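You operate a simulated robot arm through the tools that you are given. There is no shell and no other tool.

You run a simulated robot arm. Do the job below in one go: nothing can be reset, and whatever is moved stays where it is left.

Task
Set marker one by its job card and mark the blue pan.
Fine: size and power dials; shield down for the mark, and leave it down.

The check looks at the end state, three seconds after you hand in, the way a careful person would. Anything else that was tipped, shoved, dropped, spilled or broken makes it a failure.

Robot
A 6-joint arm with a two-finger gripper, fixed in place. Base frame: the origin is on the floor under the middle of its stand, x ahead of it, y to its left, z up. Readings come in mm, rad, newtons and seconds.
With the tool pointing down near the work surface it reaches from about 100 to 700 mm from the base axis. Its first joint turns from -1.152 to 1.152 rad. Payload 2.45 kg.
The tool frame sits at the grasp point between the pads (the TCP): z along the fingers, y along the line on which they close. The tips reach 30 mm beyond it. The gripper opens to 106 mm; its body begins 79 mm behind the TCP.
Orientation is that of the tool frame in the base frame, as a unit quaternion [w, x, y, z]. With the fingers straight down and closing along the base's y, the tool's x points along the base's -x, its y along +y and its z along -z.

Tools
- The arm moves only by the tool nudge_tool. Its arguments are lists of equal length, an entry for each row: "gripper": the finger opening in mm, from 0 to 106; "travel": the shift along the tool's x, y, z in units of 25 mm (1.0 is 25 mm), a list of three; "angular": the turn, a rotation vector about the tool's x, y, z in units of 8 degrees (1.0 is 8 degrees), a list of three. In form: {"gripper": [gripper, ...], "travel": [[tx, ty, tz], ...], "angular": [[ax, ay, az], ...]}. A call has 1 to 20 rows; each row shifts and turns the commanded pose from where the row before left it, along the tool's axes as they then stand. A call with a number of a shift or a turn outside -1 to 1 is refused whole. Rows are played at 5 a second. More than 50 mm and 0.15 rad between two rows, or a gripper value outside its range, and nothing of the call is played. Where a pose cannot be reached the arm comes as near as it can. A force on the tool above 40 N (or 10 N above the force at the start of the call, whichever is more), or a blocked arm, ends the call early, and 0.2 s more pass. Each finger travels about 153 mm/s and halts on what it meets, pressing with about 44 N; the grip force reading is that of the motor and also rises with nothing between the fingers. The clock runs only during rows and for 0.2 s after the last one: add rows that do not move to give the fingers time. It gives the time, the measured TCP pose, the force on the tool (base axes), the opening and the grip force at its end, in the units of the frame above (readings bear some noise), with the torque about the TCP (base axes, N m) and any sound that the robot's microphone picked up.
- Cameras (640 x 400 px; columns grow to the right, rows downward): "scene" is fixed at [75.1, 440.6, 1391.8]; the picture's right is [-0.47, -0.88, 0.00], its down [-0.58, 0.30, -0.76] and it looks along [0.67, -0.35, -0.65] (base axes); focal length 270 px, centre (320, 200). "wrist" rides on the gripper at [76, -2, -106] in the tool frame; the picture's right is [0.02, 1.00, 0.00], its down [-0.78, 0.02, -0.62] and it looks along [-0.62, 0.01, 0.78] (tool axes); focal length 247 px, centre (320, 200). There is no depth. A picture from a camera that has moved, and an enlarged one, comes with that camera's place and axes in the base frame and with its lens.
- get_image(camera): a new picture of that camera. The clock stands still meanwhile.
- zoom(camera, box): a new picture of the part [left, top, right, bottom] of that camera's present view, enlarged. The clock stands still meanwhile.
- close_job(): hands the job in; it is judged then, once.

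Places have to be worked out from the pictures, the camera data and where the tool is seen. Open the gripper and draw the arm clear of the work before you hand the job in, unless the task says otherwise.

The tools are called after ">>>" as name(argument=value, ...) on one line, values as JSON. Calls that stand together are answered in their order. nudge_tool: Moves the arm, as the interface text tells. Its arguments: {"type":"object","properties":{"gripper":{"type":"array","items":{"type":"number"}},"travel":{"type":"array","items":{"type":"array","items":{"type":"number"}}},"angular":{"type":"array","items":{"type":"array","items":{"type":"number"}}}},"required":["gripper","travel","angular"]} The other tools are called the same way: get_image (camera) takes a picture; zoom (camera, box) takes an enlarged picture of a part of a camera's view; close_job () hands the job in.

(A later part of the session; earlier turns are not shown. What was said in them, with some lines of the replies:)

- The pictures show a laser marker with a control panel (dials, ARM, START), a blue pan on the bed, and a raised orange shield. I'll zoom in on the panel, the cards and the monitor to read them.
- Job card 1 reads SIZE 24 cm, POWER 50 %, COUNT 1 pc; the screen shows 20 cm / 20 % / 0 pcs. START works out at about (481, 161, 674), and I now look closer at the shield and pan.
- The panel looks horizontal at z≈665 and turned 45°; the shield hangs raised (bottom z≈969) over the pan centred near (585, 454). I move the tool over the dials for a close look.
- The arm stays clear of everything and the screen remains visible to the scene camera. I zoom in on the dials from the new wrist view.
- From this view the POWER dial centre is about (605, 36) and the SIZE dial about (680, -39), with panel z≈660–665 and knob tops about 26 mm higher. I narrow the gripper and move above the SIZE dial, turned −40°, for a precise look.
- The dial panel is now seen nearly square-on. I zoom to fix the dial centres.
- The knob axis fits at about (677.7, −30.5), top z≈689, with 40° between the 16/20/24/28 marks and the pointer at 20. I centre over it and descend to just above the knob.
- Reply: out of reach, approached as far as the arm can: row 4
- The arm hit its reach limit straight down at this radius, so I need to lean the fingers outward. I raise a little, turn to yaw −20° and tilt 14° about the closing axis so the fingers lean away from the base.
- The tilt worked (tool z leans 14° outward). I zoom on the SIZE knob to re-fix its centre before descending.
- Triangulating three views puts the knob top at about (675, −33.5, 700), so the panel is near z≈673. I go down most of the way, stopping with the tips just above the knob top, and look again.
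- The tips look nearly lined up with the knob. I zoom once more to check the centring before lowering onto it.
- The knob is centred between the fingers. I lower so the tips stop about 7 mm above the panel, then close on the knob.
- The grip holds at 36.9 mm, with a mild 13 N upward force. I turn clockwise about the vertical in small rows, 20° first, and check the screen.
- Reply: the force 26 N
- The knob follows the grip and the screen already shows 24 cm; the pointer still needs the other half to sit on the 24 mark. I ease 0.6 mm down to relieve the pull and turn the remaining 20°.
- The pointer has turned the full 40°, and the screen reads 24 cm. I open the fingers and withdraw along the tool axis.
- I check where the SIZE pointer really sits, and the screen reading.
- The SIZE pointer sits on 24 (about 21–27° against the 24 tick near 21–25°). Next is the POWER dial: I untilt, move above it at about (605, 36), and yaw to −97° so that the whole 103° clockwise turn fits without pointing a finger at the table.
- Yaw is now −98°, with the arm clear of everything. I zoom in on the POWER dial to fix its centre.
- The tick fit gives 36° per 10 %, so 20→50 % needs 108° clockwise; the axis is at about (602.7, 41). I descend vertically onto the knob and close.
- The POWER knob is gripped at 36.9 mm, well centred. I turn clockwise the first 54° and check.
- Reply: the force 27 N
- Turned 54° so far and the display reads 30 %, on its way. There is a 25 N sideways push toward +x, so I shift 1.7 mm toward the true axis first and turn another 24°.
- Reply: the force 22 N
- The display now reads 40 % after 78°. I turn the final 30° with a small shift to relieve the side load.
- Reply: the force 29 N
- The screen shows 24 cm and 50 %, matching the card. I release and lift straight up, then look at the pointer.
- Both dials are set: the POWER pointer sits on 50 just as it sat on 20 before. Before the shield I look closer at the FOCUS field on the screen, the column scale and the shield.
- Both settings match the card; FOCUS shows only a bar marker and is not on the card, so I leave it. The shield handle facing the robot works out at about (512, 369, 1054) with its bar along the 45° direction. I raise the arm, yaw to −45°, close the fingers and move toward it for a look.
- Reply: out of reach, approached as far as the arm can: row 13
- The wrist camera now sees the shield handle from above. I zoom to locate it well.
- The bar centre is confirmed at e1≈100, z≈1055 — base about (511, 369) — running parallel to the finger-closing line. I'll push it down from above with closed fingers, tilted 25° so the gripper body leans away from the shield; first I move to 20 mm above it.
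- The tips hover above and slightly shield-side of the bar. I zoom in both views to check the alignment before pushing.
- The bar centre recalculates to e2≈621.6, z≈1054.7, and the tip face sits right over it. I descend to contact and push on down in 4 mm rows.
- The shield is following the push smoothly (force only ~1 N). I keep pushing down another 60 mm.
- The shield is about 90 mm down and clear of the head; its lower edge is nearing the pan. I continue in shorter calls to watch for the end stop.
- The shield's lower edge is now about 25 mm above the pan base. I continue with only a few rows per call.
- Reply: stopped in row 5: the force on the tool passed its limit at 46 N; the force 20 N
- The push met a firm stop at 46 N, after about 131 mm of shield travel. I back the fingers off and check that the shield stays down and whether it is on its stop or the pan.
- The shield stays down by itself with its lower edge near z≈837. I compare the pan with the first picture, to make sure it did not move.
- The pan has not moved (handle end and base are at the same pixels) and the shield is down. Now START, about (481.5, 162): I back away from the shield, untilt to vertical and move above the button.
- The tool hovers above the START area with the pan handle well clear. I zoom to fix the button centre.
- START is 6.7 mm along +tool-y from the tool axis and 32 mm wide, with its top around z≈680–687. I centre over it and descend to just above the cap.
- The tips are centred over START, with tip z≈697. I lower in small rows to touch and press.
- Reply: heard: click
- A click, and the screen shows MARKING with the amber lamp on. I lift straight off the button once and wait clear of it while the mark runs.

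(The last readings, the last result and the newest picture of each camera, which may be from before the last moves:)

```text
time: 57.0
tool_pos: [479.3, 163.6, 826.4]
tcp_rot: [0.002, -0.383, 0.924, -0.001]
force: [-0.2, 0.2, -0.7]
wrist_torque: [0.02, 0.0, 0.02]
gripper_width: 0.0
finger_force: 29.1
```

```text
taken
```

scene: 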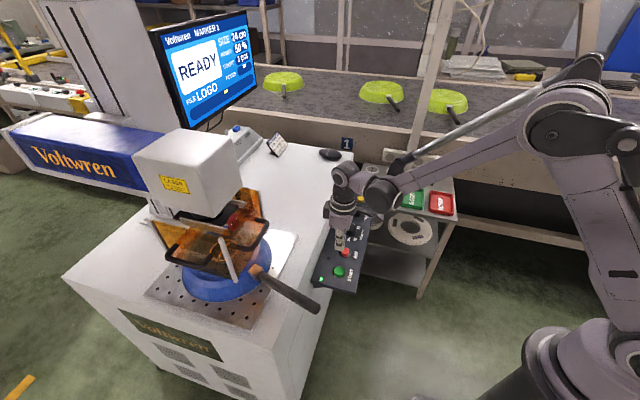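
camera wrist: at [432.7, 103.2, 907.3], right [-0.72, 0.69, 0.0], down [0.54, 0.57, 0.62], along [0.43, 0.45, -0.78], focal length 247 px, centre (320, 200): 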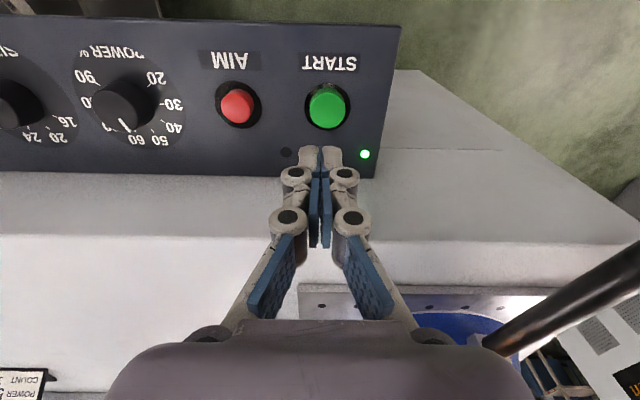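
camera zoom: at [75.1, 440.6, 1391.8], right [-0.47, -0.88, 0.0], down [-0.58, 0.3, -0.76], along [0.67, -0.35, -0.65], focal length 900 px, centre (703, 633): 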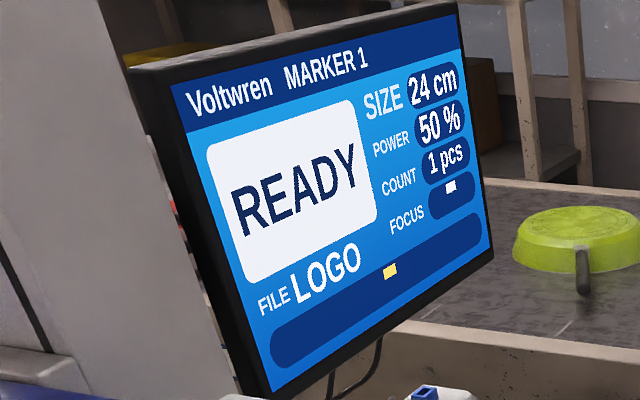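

READY with COUNT 1 pcs — matching the card's 1 pc. I raise the arm, open the gripper and draw back from the machine.

>>> nudge_tool(gripper=[0, 0, 0, 0, 0, 0, 0, 20, 40, 60, 80, 100, 106, 106, 106, 106], travel=[[0, 0, -1], [0, 0, -1], [0, 0, -1], [0, 0, -1], [0, 0, -1], [0, 0, -1], [0, 0, -1], [0, 0, -1], [0, 0, -1], [0, 0, -1], [0.9, -0.5, 0], [0.9, -0.5, 0], [0.9, -0.5, 0], [0.9, -0.5, 0], [0, 0, 0], [0, 0, 0]], angular=[[0, 0, 0], [0, 0, 0], [0, 0, 0], [0, 0, 0], [0, 0, 0], [0, 0, 0], [0, 0, 0], [0, 0, 0], [0, 0, 0], [0, 0, 0], [0, 0, 0], [0, 0, 0], [0, 0, 0], [0, 0, 0], [0, 0, 0], [0, 0, 0]])

>>> get_image(camera="scene")

>>> get_image(camera="wrist")

>>> zoom(camera="scene", box=[140, 180, 330, 320])

>>> zoom(camera="scene", box=[300, 180, 400, 300])

```text
time: 60.4
tool_pos: [449.5, 63.4, 1076.6]
tcp_rot: [0.002, -0.383, 0.924, 0.0]
force: [0.3, -0.2, 0.3]
wrist_torque: [0.0, 0.0, 0.04]
gripper_width: 106.0
finger_force: 0.0
```

```text
taken
```

scene: 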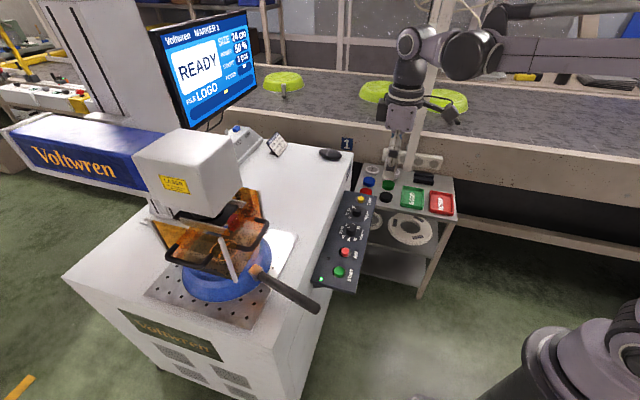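

```text
taken
camera wrist: at [397.7, 9.2, 1181.9], right [-0.72, 0.69, 0.0], down [0.54, 0.57, 0.62], along [0.43, 0.45, -0.78], focal length 247 px, centre (320, 200)
```

wrist: 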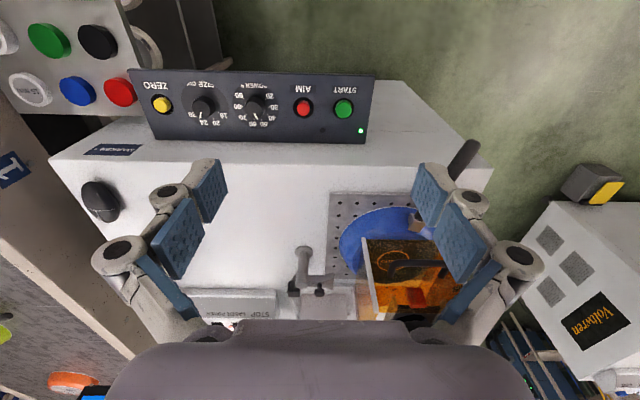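

```text
2.86 times, centred on (235, 250) of scene
camera zoom: at [75.1, 440.6, 1391.8], right [-0.47, -0.88, 0.0], down [-0.58, 0.3, -0.76], along [0.67, -0.35, -0.65], focal length 771 px, centre (563, 57)
```

zoom: 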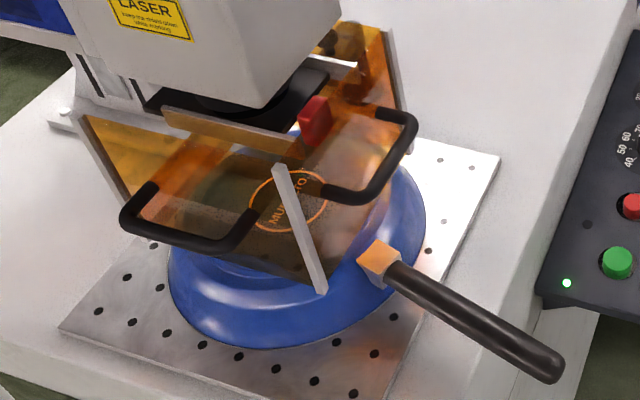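

```text
3.33 times, centred on (350, 240) of scene
camera zoom: at [75.1, 440.6, 1391.8], right [-0.47, -0.88, 0.0], down [-0.58, 0.3, -0.76], along [0.67, -0.35, -0.65], focal length 900 px, centre (220, 67)
```

zoom: 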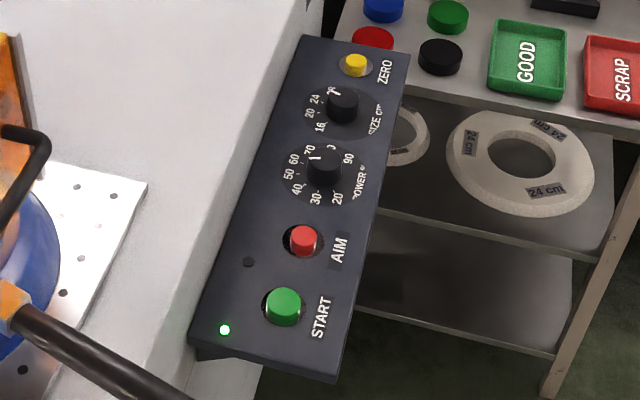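

The logo mark shows on the blue pan through the lowered shield, and the screen reads 24 cm, 50 %, 1 pcs, READY. The pan sits where it was, and the arm is clear with the gripper open. I hand the job in.

>>> close_job()

```text
The job is handed in.
```

Marker one is set to its job card, the blue pan is marked once, and the job is handed in. I have not seen the result of the check.

- **Settings:** The size dial is on 24 cm and the power dial on 50 %. The screen confirmed both.
- **Mark:** I pressed START once. The screen went from MARKING back to READY, the count is 1 pc as the card asks, and the logo shows on the pan.
- **Shield:** It was down for the mark, and I left it down. It came to rest on a firm stop; the push reached 46 N there, and the arm stopped by itself.
- **Everything else:** The pan is where it was at the start. I did not touch the ZERO or AIM buttons or the focus, which is not on the card. The gripper is open and the arm is clear of the machine.
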